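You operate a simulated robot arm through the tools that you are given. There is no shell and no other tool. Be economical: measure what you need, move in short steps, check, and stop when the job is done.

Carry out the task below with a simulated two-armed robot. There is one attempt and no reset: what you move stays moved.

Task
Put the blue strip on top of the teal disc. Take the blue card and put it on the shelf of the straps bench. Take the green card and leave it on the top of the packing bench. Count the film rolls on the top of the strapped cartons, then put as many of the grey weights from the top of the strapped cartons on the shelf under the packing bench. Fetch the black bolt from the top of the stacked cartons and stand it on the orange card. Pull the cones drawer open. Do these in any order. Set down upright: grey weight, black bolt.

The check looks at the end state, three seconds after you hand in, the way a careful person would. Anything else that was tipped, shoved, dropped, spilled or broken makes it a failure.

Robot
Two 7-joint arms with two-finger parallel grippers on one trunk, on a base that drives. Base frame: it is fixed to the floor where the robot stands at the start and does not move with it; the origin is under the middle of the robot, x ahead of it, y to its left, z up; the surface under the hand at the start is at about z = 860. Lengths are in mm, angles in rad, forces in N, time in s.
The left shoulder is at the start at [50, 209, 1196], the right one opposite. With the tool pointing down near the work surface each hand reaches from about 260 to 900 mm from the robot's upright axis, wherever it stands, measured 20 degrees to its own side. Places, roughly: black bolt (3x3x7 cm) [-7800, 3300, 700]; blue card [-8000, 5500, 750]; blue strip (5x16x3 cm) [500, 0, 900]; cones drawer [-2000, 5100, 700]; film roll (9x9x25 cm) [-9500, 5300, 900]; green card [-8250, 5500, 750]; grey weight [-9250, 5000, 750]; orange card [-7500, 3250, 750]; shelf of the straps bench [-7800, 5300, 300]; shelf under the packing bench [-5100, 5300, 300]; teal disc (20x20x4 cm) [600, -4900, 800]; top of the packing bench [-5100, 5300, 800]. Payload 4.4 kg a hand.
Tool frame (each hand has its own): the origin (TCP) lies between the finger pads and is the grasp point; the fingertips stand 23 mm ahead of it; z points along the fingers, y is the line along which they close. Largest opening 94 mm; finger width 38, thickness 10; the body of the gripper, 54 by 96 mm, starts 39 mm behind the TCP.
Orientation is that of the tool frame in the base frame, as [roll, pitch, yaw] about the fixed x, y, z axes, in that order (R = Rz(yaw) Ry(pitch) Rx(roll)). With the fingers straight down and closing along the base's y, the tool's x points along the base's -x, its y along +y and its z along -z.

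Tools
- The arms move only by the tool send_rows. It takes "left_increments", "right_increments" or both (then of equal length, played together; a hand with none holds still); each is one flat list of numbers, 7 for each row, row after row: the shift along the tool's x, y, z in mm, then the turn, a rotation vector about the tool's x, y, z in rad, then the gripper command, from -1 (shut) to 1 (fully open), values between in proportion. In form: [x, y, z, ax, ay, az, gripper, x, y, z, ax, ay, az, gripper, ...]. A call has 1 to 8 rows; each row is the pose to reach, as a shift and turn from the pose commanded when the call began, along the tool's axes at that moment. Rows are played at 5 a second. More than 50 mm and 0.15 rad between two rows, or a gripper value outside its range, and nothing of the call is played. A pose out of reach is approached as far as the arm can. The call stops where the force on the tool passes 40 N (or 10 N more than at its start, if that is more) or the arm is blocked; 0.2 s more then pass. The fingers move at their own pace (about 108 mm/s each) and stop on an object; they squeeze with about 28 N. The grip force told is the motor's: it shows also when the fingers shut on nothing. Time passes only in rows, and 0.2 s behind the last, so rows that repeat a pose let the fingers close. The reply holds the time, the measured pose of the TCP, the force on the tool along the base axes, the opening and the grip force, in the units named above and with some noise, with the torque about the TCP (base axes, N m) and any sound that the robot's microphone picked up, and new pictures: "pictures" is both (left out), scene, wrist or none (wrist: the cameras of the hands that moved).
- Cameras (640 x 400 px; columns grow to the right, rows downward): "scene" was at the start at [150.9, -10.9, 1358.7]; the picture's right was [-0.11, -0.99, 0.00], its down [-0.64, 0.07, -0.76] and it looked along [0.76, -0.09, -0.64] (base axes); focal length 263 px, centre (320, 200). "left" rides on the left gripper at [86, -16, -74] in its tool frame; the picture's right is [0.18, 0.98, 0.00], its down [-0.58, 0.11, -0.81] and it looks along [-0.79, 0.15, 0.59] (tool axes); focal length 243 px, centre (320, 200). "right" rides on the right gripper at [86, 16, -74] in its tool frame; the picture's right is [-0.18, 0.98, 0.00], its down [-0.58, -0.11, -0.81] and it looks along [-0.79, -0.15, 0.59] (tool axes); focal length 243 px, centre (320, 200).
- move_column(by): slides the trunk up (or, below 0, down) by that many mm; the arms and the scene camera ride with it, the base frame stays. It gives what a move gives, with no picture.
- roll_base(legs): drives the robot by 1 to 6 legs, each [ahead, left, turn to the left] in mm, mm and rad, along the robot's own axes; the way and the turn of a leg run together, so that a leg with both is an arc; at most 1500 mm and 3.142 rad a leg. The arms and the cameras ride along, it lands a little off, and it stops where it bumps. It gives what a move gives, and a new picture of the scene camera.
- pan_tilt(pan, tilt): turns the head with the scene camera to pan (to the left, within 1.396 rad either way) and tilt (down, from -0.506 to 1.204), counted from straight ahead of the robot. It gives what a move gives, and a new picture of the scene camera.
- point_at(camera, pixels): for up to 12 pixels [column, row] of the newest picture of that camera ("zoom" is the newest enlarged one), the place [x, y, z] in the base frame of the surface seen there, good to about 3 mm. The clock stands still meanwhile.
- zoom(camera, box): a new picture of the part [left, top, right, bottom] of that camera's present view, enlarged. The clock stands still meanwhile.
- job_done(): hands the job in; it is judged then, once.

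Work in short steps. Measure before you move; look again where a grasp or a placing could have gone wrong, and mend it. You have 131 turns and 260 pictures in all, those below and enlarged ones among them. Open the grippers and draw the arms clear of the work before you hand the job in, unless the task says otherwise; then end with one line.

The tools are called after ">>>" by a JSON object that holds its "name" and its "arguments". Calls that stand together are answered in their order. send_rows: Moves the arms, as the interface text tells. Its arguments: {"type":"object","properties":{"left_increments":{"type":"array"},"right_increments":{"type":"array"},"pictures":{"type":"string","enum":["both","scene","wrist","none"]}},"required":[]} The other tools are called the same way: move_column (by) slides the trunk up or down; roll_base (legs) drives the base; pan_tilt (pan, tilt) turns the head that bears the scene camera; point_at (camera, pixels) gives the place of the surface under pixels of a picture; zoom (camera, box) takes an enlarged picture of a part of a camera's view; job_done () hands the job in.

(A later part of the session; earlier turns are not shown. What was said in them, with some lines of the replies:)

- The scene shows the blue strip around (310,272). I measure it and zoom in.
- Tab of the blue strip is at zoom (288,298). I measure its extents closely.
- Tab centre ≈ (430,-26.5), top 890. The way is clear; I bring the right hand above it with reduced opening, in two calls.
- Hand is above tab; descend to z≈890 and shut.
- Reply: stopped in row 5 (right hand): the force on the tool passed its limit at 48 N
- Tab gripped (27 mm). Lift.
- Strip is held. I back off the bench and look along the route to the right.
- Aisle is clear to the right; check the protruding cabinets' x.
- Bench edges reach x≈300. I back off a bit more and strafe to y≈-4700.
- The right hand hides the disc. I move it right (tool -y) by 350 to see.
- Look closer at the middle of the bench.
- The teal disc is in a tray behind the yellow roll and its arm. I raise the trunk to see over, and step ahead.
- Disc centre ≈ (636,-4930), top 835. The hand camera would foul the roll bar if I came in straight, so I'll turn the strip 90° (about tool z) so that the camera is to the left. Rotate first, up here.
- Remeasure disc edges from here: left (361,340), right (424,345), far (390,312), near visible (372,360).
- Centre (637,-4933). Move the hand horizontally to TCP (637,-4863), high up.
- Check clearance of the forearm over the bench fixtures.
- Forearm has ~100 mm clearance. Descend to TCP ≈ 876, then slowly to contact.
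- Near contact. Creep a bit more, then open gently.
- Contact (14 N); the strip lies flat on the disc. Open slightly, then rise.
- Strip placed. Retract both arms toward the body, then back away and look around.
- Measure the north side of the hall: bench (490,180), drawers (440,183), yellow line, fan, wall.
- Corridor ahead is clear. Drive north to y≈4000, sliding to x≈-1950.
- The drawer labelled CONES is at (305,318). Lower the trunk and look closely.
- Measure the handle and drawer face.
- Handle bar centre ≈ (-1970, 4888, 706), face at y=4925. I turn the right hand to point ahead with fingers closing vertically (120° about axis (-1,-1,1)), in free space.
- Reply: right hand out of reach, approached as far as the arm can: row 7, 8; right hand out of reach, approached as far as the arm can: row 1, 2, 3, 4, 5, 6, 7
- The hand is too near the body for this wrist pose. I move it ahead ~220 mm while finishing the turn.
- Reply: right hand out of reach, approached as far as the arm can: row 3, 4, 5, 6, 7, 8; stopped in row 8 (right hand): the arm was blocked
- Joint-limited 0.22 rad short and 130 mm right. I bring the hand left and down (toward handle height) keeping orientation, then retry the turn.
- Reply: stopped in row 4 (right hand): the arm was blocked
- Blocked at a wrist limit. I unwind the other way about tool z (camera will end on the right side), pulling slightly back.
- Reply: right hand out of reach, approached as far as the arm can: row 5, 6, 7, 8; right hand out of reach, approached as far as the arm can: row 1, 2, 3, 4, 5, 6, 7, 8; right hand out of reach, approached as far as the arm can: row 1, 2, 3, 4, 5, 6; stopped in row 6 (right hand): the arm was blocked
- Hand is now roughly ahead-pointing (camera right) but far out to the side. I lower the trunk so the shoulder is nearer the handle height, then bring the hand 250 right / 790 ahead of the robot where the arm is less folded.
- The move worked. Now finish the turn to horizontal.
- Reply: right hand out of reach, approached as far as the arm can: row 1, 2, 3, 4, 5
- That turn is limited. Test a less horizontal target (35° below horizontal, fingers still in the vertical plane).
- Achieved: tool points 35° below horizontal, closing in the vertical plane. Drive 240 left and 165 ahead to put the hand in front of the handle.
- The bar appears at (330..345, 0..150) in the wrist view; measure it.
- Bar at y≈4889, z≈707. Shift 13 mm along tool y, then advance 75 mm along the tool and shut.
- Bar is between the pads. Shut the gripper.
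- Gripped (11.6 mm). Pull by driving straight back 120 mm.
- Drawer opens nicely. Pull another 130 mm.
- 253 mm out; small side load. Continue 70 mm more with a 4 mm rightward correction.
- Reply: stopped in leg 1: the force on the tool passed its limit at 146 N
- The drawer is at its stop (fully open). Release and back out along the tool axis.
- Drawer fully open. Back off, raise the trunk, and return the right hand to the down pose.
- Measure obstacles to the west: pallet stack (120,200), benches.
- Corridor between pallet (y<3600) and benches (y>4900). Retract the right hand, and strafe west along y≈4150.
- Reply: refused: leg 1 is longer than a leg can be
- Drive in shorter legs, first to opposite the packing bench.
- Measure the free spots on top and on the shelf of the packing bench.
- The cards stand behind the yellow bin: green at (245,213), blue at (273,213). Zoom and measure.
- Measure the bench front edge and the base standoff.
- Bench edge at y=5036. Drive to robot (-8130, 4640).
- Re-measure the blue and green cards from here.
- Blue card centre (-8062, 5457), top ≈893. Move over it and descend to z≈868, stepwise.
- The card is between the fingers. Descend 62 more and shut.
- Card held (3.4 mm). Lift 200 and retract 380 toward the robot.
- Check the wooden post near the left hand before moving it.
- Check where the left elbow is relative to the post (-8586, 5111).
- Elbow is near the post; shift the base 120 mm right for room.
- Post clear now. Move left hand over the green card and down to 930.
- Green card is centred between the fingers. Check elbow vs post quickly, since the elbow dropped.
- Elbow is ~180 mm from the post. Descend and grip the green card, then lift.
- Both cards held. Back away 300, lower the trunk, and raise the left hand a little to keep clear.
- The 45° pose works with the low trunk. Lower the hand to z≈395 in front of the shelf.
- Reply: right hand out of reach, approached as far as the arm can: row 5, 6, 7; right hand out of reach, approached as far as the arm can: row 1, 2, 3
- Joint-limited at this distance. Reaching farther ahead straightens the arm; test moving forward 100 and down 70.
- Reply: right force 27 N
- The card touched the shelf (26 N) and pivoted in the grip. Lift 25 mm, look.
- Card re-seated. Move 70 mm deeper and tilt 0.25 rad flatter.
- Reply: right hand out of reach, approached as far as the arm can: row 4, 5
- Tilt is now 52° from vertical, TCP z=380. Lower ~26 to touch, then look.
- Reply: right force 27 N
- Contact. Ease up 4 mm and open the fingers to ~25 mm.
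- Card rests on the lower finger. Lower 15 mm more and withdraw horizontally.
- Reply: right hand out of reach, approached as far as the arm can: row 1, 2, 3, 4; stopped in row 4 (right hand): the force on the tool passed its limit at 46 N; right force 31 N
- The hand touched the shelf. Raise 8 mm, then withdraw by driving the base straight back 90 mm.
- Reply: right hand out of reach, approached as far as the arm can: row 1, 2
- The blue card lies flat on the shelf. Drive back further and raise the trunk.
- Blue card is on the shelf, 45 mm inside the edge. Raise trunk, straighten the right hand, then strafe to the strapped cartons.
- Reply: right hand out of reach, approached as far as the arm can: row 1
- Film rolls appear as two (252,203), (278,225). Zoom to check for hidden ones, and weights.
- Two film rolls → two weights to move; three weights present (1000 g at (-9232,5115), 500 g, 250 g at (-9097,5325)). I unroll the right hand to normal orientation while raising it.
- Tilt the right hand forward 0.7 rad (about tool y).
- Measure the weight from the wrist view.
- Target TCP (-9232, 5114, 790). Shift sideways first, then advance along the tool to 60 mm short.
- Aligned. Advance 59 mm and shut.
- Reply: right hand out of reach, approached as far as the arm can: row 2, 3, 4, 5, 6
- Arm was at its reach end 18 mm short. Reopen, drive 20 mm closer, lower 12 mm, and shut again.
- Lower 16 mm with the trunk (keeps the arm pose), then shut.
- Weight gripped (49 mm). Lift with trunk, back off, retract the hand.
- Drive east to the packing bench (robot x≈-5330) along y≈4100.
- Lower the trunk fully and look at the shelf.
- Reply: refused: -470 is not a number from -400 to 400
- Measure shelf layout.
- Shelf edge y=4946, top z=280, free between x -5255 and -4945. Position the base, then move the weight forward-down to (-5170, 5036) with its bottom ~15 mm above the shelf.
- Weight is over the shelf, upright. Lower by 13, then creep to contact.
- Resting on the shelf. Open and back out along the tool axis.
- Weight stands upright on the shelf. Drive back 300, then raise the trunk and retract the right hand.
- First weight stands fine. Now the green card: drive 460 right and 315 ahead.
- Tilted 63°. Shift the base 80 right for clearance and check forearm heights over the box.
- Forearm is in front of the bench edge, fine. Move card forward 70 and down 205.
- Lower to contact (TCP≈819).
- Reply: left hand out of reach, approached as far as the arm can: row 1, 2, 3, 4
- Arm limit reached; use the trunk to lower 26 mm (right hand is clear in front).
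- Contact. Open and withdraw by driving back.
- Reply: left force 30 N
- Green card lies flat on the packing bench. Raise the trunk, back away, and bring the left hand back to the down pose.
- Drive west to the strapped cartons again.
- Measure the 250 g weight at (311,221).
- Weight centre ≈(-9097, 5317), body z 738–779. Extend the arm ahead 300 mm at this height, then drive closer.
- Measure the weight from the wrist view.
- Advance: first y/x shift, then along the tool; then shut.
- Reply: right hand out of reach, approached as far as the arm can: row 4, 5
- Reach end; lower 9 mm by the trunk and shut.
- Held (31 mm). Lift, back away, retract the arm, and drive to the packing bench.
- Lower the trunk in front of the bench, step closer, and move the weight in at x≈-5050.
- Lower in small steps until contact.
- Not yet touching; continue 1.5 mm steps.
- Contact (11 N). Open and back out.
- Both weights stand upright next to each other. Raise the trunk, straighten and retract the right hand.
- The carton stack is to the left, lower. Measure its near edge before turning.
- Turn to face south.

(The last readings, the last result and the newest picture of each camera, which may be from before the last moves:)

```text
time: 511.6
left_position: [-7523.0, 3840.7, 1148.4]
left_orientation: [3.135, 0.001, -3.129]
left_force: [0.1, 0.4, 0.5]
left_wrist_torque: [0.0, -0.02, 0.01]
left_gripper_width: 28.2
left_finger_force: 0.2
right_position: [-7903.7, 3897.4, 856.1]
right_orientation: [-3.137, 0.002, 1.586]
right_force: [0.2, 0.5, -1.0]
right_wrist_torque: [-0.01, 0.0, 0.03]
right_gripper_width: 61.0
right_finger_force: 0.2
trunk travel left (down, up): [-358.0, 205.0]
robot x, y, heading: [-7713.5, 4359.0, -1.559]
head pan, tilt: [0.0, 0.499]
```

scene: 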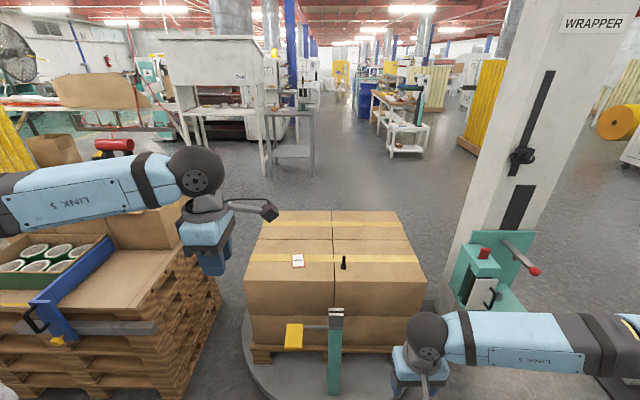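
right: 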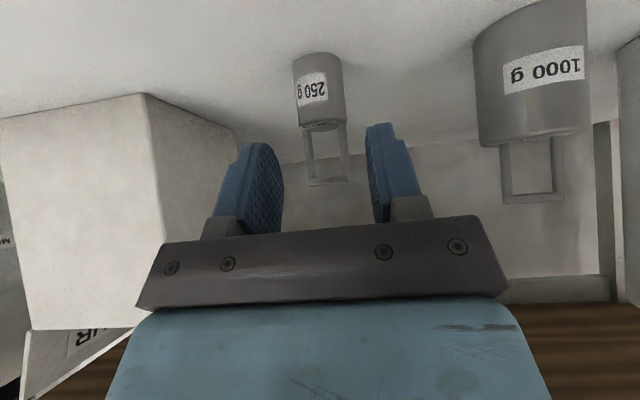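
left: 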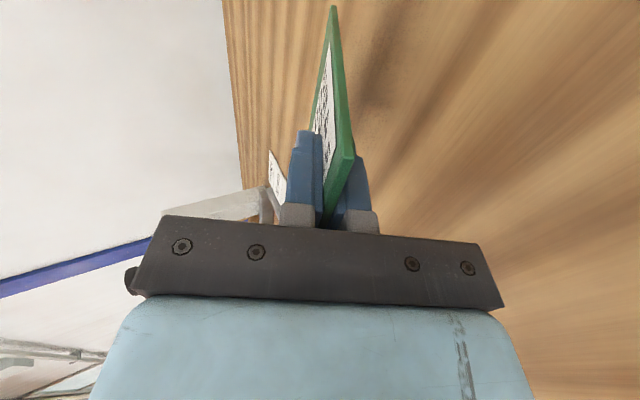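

The black bolt is at (343,263), orange-bordered card at (297,261). Zoom and measure.

>>> {"name": "zoom", "arguments": {"camera": "scene", "box": [250, 215, 410, 315]}}

>>> {"name": "point_at", "arguments": {"camera": "zoom", "pixels": [[373, 172], [373, 190], [373, 214], [365, 212], [382, 212], [170, 160], [210, 158], [216, 208], [175, 212], [192, 185], [340, 260], [250, 180]]}}

>>> {"name": "point_at", "arguments": {"camera": "scene", "pixels": [[335, 320], [335, 375], [336, 308], [295, 335], [250, 285], [420, 285], [260, 215], [400, 212], [480, 275], [495, 200], [300, 385]]}}

```text
4.00 times, centred on (330, 265) of scene
```

zoom: 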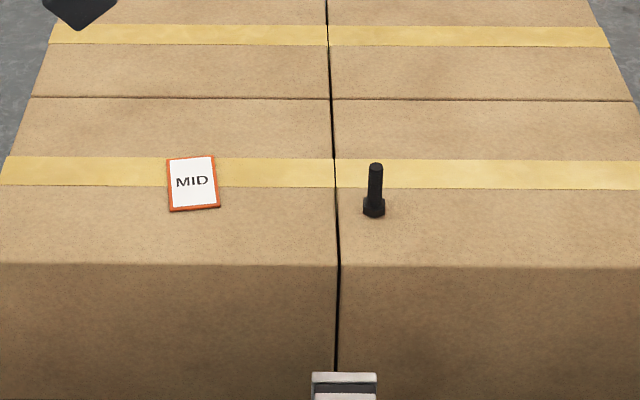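

```text
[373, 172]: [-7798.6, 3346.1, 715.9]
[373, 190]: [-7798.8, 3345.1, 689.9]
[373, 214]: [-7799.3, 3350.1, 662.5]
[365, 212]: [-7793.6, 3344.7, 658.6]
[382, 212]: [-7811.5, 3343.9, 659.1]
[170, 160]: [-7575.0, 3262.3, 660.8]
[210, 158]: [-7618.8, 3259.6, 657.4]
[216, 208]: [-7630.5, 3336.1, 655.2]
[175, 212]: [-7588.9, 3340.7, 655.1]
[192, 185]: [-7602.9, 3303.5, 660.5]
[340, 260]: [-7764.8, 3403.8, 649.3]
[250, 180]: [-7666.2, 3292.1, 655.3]
```

```text
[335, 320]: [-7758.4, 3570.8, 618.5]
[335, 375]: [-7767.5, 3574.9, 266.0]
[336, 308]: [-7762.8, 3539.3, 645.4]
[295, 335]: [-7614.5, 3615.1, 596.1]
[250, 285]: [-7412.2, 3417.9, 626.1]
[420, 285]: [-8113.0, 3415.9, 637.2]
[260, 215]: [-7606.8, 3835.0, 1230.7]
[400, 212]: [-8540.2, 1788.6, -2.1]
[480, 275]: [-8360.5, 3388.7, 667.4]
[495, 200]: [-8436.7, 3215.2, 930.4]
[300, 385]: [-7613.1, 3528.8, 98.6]
```

Bolt (head down) at (-7799, 3339), top ≈725; card centre (-7603, 3300), z≈660. Drive to robot (-7640, 4060), keeping clear of the foot switch at y≈3615.

>>> {"name": "roll_base", "arguments": {"legs": [[300, 73, -0.014]]}}

>>> {"name": "zoom", "arguments": {"camera": "scene", "box": [220, 240, 460, 390]}}

```text
time: 513.7
left_position: [-7465.7, 3537.4, 1146.7]
left_orientation: [3.133, 0.0, 3.128]
left_force: [0.7, 0.1, -0.3]
left_wrist_torque: [0.03, -0.04, 0.01]
left_gripper_width: 28.3
left_finger_force: 0.1
right_position: [-7841.3, 3603.7, 856.1]
right_orientation: [-3.137, 0.002, 1.563]
right_force: [0.1, -0.8, 0.8]
right_wrist_torque: [0.05, -0.01, -0.03]
right_gripper_width: 61.2
right_finger_force: 0.0
trunk travel left (down, up): [-358.0, 205.0]
robot x, y, heading: [-7640.5, 4061.9, -1.579]
head pan, tilt: [0.0, 0.499]
```

scene: 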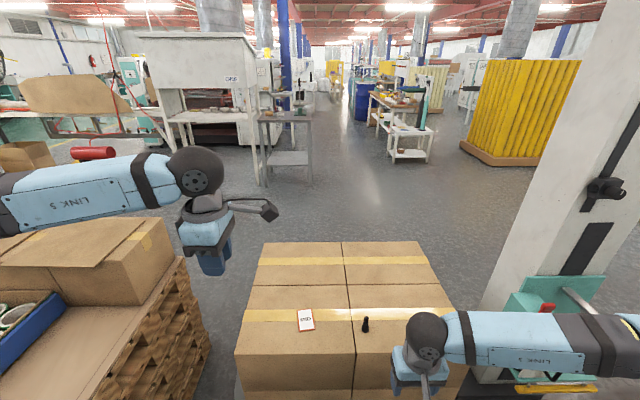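

```text
2.67 times, centred on (340, 315) of scene
```

zoom: 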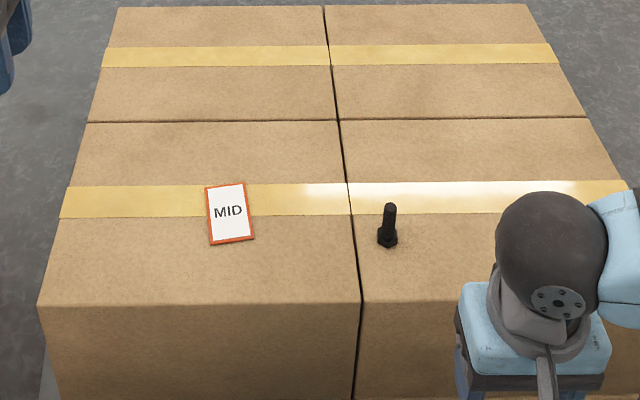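

>>> {"name": "point_at", "arguments": {"camera": "zoom", "pixels": [[390, 208], [390, 225], [387, 240], [379, 238], [397, 238], [208, 190], [243, 185], [253, 238], [212, 242], [230, 212]]}}

```text
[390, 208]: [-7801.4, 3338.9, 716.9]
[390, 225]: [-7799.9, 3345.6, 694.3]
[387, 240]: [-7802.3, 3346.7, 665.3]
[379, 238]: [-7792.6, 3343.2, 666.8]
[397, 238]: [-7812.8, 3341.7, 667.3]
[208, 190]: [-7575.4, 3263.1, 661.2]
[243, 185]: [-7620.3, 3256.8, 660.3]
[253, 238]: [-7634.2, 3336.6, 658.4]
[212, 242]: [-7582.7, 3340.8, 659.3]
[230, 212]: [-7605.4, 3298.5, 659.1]
```

Move over the bolt and down to z≈770.

>>> {"name": "send_rows", "arguments": {"right_increments": [-40, 7, 0, 0, 0, 0, 0.1, -80, 14, 0, 0, 0, 0, 0.1, -120, 21, 0, 0, 0, 0, 0.1, -160, 28, 10, 0, 0, 0, 0.1, -200, 35, 25, 0, 0, 0, 0.1, -240, 42, 45, 0, 0, 0, 0.1, -267, 42, 70, 0, 0, 0, 0.1, -267, 42, 85, 0, 0, 0, 0.1]}}

```text
time: 515.5
left_position: [-7466.0, 3538.0, 1149.6]
left_orientation: [3.135, 0.001, 3.128]
left_force: [-1.0, 1.2, 0.3]
left_wrist_torque: [-0.02, 0.0, 0.0]
left_gripper_width: 28.3
left_finger_force: 0.0
right_position: [-7803.0, 3335.7, 770.9]
right_orientation: [-3.137, 0.001, 1.561]
right_force: [0.3, 0.4, 0.5]
right_wrist_torque: [0.0, -0.03, -0.02]
right_gripper_width: 51.7
right_finger_force: 0.1
trunk travel left (down, up): [-358.0, 205.0]
robot x, y, heading: [-7639.8, 4063.3, -1.588]
head pan, tilt: [0.0, 0.499]
```

scene: 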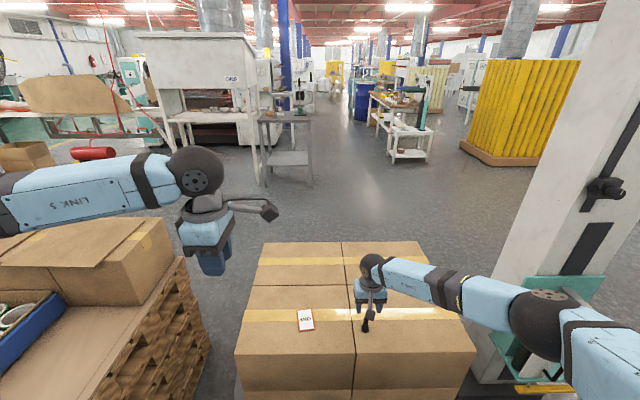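
right: 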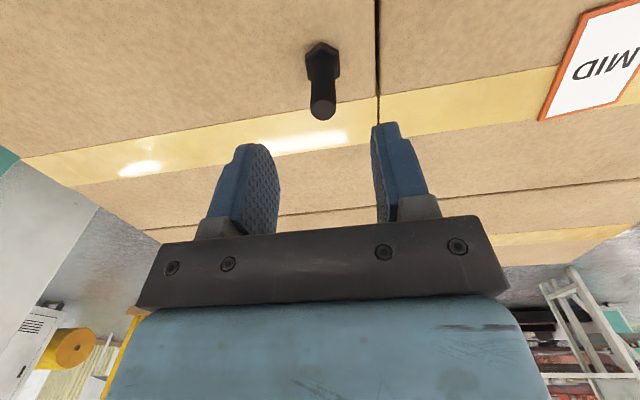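

Aligned. Descend to z≈705 and shut on the shank.

>>> {"name": "send_rows", "arguments": {"right_increments": [1, 1, 35, 0, 0, 0, 0.1, 1, 1, 60, 0, 0, 0, 0.1, 1, 1, 66, 0, 0, 0, 0.1, 1, 1, 66, 0, 0, 0, -0.5, 1, 1, 66, 0, 0, 0, -1, 1, 1, 66, 0, 0, 0, -1], "pictures": "wrist"}}

```text
time: 516.9
left_position: [-7464.8, 3537.6, 1148.4]
left_orientation: [3.135, 0.0, 3.127]
left_force: [-0.7, -0.4, -0.9]
left_wrist_torque: [0.01, 0.02, -0.01]
left_gripper_width: 28.1
left_finger_force: 0.1
right_position: [-7801.5, 3336.1, 705.2]
right_orientation: [-3.136, 0.003, 1.559]
right_force: [1.6, 0.3, 0.6]
right_wrist_torque: [-0.01, -0.05, 0.01]
right_gripper_width: 15.1
right_finger_force: 28.3
trunk travel left (down, up): [-358.0, 205.0]
robot x, y, heading: [-7638.6, 4061.1, -1.587]
head pan, tilt: [0.0, 0.499]
```

right: 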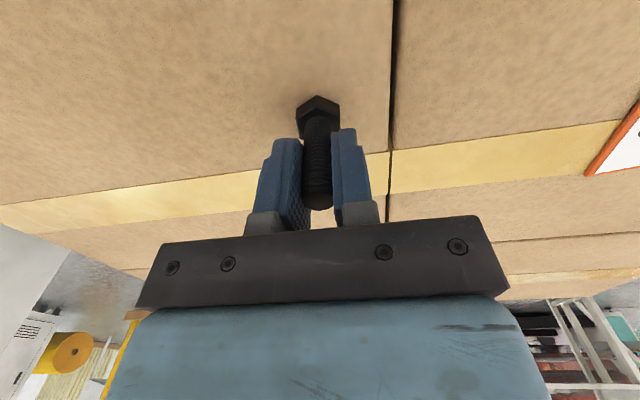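

Held (15 mm shank). Lift 60, shift over the card centre, hover.

>>> {"name": "send_rows", "arguments": {"right_increments": [0, 0, -30, 0, 0, 0, -1, 0, 0, -60, 0, 0, 0, -1, -7, 40, -60, 0, 0, 0, -1, -14, 80, -60, 0, 0, 0, -1, -21, 120, -60, 0, 0, 0, -1, -28, 160, -60, 0, 0, 0, -1, -35, 198, -60, 0, 0, 0, -1, -35, 198, -40, 0, 0, 0, -1], "pictures": "both"}}

```text
time: 518.7
left_position: [-7466.7, 3537.1, 1148.5]
left_orientation: [3.132, 0.002, 3.127]
left_force: [-1.2, 0.1, -0.3]
left_wrist_torque: [0.03, -0.05, 0.01]
left_gripper_width: 28.4
left_finger_force: 0.1
right_position: [-7613.7, 3331.1, 786.4]
right_orientation: [-3.137, 0.0, 1.56]
right_force: [-0.1, -0.8, -1.0]
right_wrist_torque: [0.02, 0.0, 0.02]
right_gripper_width: 15.1
right_finger_force: 28.0
right hand out of reach, approached as far as the arm can: row 6, 7, 8
trunk travel left (down, up): [-358.0, 205.0]
robot x, y, heading: [-7639.1, 4059.2, -1.58]
head pan, tilt: [0.0, 0.499]
```

scene: 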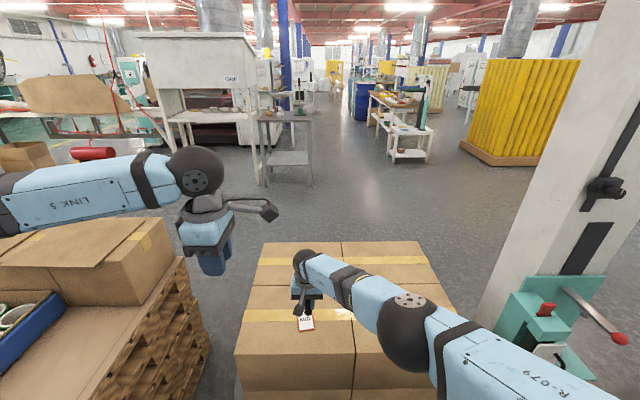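
right: 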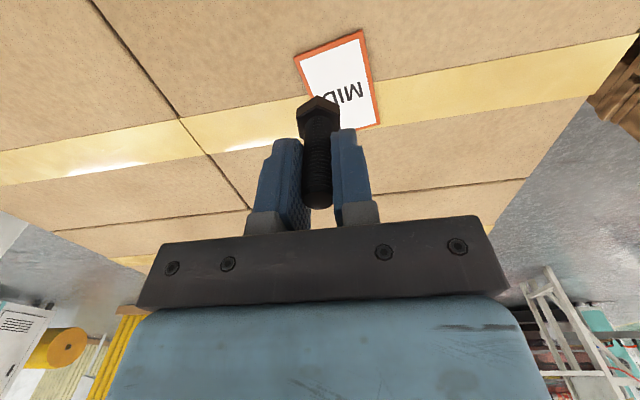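

The arm is at its reach end 32 mm short. Nudge the base ahead 32 and left 11 (pedal tip ≈ 390 mm ahead of the axis, fine).

>>> {"name": "roll_base", "arguments": {"legs": [[32, 11, 0]]}}

>>> {"name": "zoom", "arguments": {"camera": "right", "box": [160, 0, 480, 200]}}

```text
time: 519.6
left_position: [-7455.0, 3506.3, 1149.0]
left_orientation: [3.135, 0.001, 3.128]
left_force: [0.3, -0.8, 0.5]
left_wrist_torque: [-0.01, 0.02, -0.01]
left_gripper_width: 28.0
left_finger_force: 0.0
right_position: [-7601.3, 3300.1, 786.5]
right_orientation: [-3.137, 0.002, 1.56]
right_force: [0.0, -0.3, -2.1]
right_wrist_torque: [0.02, 0.0, -0.02]
right_gripper_width: 15.1
right_finger_force: 28.3
trunk travel left (down, up): [-358.0, 205.0]
robot x, y, heading: [-7630.9, 4027.7, -1.582]
head pan, tilt: [0.0, 0.499]
```

scene: 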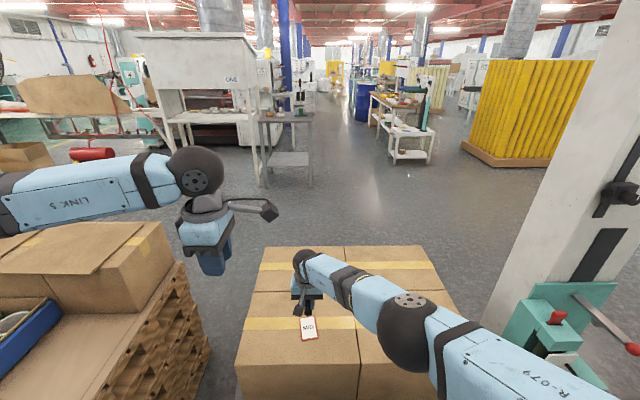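

```text
2.00 times, centred on (320, 100) of right
```

zoom: 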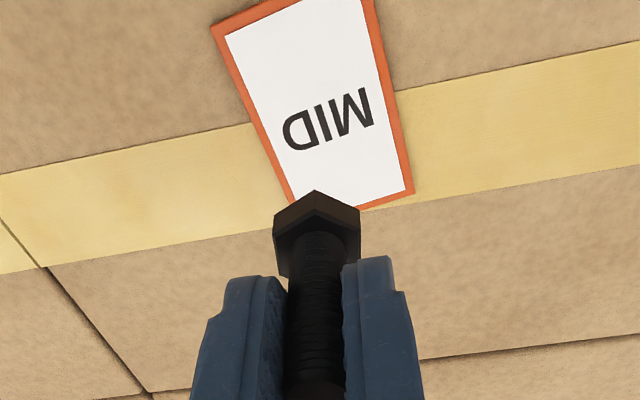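

TCP is over the card centre. Lower 68 mm with the trunk and look.

>>> {"name": "move_column", "arguments": {"by": -68}}

>>> {"name": "zoom", "arguments": {"camera": "right", "box": [160, 0, 480, 200]}}

```text
time: 520.6
left_position: [-7454.2, 3507.4, 1080.6]
left_orientation: [3.134, 0.003, 3.128]
left_force: [-0.1, 0.3, -0.3]
left_wrist_torque: [-0.02, -0.01, 0.01]
left_gripper_width: 27.9
left_finger_force: 0.0
right_position: [-7602.8, 3301.4, 719.5]
right_orientation: [-3.136, 0.003, 1.56]
right_force: [-0.3, -0.2, -0.9]
right_wrist_torque: [0.01, -0.01, -0.05]
right_gripper_width: 14.4
right_finger_force: 28.1
trunk travel left (down, up): [-290.0, 273.0]
robot x, y, heading: [-7629.7, 4028.6, -1.583]
head pan, tilt: [0.0, 0.499]
```

```text
2.00 times, centred on (320, 100) of right
```

zoom: 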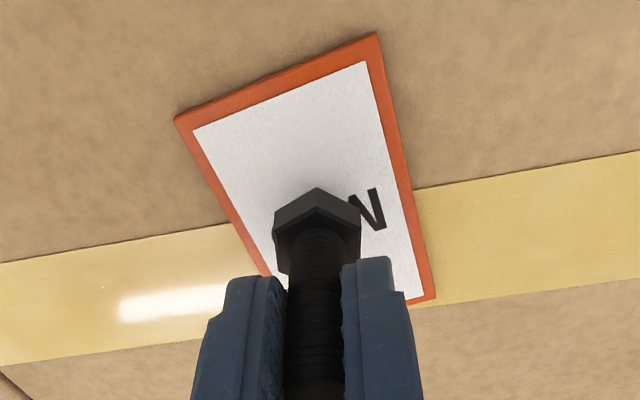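

Bolt head is over the card. Lower 8 mm, then 2 more.

>>> {"name": "move_column", "arguments": {"by": -9}}

>>> {"name": "zoom", "arguments": {"camera": "right", "box": [160, 0, 480, 200]}}

```text
time: 521.2
left_position: [-7454.6, 3507.7, 1071.8]
left_orientation: [3.134, 0.002, 3.128]
left_force: [0.3, -0.8, -0.9]
left_wrist_torque: [0.01, 0.03, 0.03]
left_gripper_width: 28.0
left_finger_force: 0.1
right_position: [-7602.0, 3300.0, 711.3]
right_orientation: [-3.137, 0.002, 1.562]
right_force: [-0.9, 0.9, 4.0]
right_wrist_torque: [0.05, 0.16, 0.03]
right_gripper_width: 14.7
right_finger_force: 28.4
trunk travel left (down, up): [-281.0, 282.0]
robot x, y, heading: [-7628.6, 4027.3, -1.586]
head pan, tilt: [0.0, 0.499]
```

```text
2.00 times, centred on (320, 100) of right
```

zoom: 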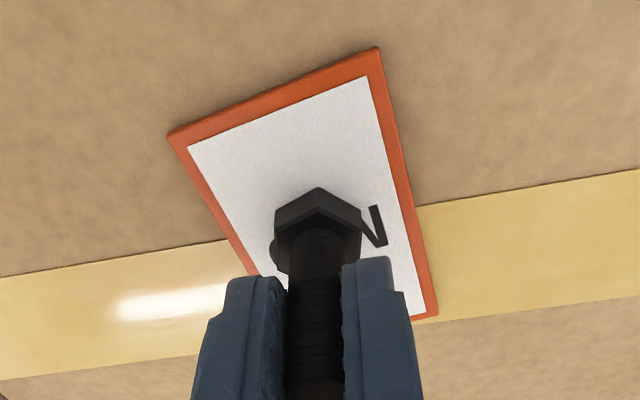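

Contact (4 N). Open gently, then rise with the trunk.

>>> {"name": "send_rows", "arguments": {"right_increments": [0, 0, 0, 0, 0, 0, -0.6, 0, 0, 0, 0, 0, 0, -0.3, 0, 0, 0, 0, 0, 0, 0, 0, 0, 0, 0, 0, 0, 0], "pictures": "wrist"}}

>>> {"name": "move_column", "arguments": {"by": 120}}

>>> {"name": "zoom", "arguments": {"camera": "right", "box": [160, 0, 480, 200]}}

```text
time: 522.2
left_position: [-7455.1, 3507.0, 1070.4]
left_orientation: [3.135, 0.002, 3.128]
left_force: [0.8, 1.0, -0.5]
left_wrist_torque: [0.0, -0.04, -0.02]
left_gripper_width: 28.2
left_finger_force: 0.1
right_position: [-7602.9, 3300.5, 710.3]
right_orientation: [-3.136, 0.002, 1.56]
right_force: [-0.4, 0.1, 0.1]
right_wrist_torque: [0.0, -0.01, -0.03]
right_gripper_width: 47.0
right_finger_force: 0.1
trunk travel left (down, up): [-281.0, 282.0]
robot x, y, heading: [-7629.6, 4028.3, -1.581]
head pan, tilt: [0.0, 0.499]
```

right: 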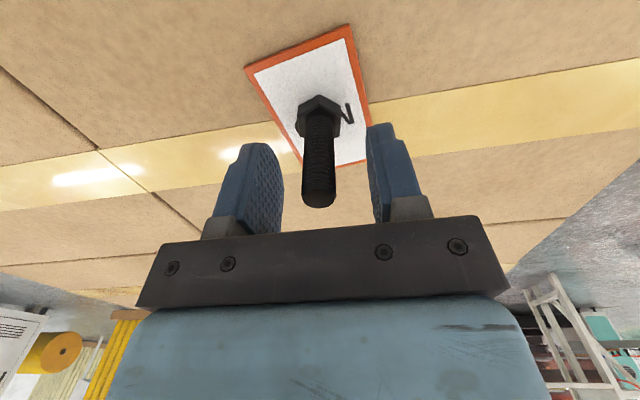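

```text
time: 523.7
left_position: [-7454.8, 3507.6, 1191.8]
left_orientation: [3.135, 0.002, 3.129]
left_force: [-0.4, 0.0, 0.3]
left_wrist_torque: [-0.01, 0.03, -0.03]
left_gripper_width: 28.3
left_finger_force: 0.1
right_position: [-7601.9, 3299.6, 829.5]
right_orientation: [-3.136, 0.003, 1.562]
right_force: [-0.2, -0.3, 0.1]
right_wrist_torque: [-0.02, 0.04, -0.02]
right_gripper_width: 47.3
right_finger_force: 0.0
trunk travel left (down, up): [-401.0, 162.0]
robot x, y, heading: [-7626.8, 4029.8, -1.582]
head pan, tilt: [0.0, 0.499]
```

```text
2.00 times, centred on (320, 100) of right
```

zoom: 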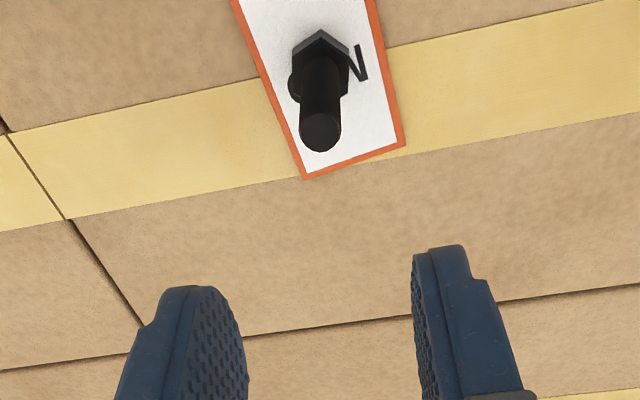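

The bolt stands on the card. Back off and take a final look, opening both grippers.

>>> {"name": "roll_base", "arguments": {"legs": [[-300, 0, 0]]}}

>>> {"name": "send_rows", "arguments": {"right_increments": [40, 0, -20, 0, 0, 0, 1, 80, 0, -40, 0, 0, 0, 1, 120, 0, -60, 0, 0, 0, 1, 160, 0, -80, 0, 0, 0, 1], "left_increments": [0, 0, 0, 0, 0, 0, 1, 0, 0, 0, 0, 0, 0, 1, 0, 0, 0, 0, 0, 0, 1, 0, 0, 0, 0, 0, 0, 1], "pictures": "scene"}}

>>> {"name": "zoom", "arguments": {"camera": "scene", "box": [220, 200, 440, 340]}}

```text
time: 525.8
left_position: [-7449.9, 3808.7, 1191.2]
left_orientation: [3.135, 0.003, 3.132]
left_force: [-0.2, 0.4, -0.2]
left_wrist_torque: [0.0, 0.0, 0.0]
left_gripper_width: 28.1
left_finger_force: 0.1
right_position: [-7598.0, 3601.9, 828.8]
right_orientation: [-3.137, 0.002, 1.563]
right_force: [-0.5, 0.1, -0.1]
right_wrist_torque: [0.01, -0.05, -0.01]
right_gripper_width: 47.2
right_finger_force: 0.1
trunk travel left (down, up): [-401.0, 162.0]
robot x, y, heading: [-7624.7, 4333.7, -1.583]
head pan, tilt: [0.0, 0.499]
```

scene: 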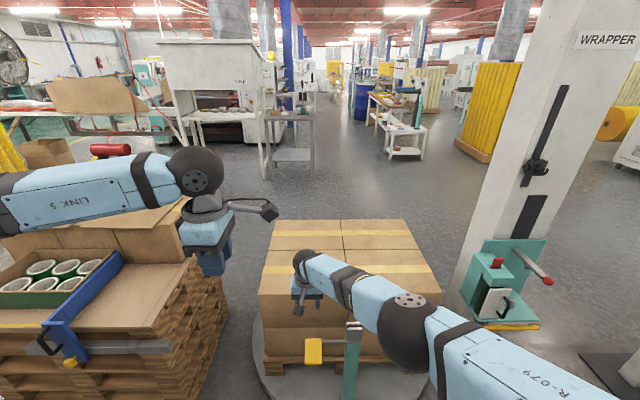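

```text
time: 526.8
left_position: [-7449.8, 3809.3, 1192.5]
left_orientation: [3.135, 0.001, 3.129]
left_force: [0.2, -0.5, 1.3]
left_wrist_torque: [-0.05, 0.02, 0.01]
left_gripper_width: 93.9
left_finger_force: 0.0
right_position: [-7594.9, 3766.6, 908.6]
right_orientation: [-3.136, 0.003, 1.562]
right_force: [0.6, 0.4, -0.8]
right_wrist_torque: [-0.02, -0.02, 0.01]
right_gripper_width: 93.8
right_finger_force: 0.0
trunk travel left (down, up): [-401.0, 162.0]
robot x, y, heading: [-7629.3, 4335.0, -1.581]
head pan, tilt: [0.0, 0.499]
```

scene: 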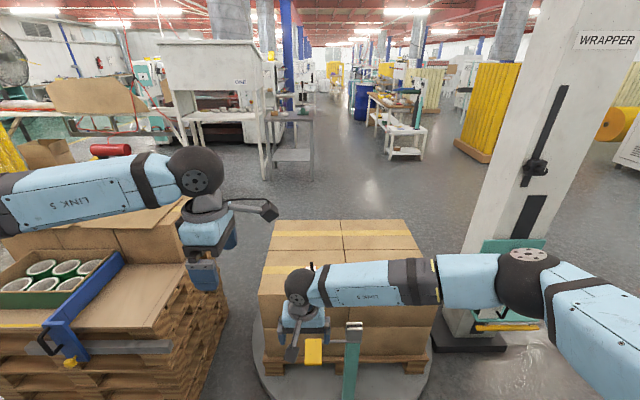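

```text
2.86 times, centred on (330, 270) of scene
```

zoom: 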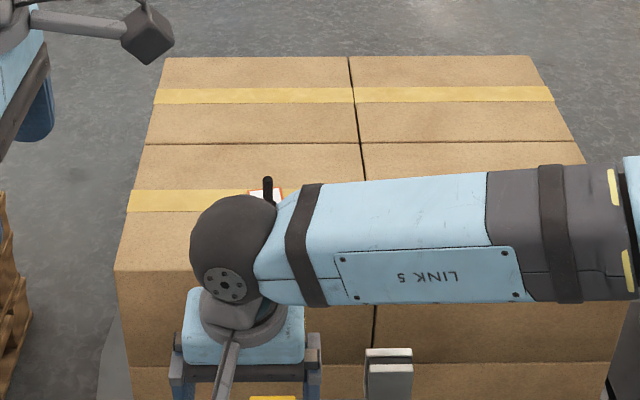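

The bolt is standing upright on the orange card, the other items were checked where they were set down, both grippers are open, and the arms are clear. Handing in.

>>> {"name": "job_done", "arguments": {}}

```text
The job is handed in.
```

I finished all six tasks and handed the job in; the check's result hasn't come back. There were two film rolls, so I moved two grey weights, the 1000 g and the 250 g, and both stand upright on the shelf under the packing bench.
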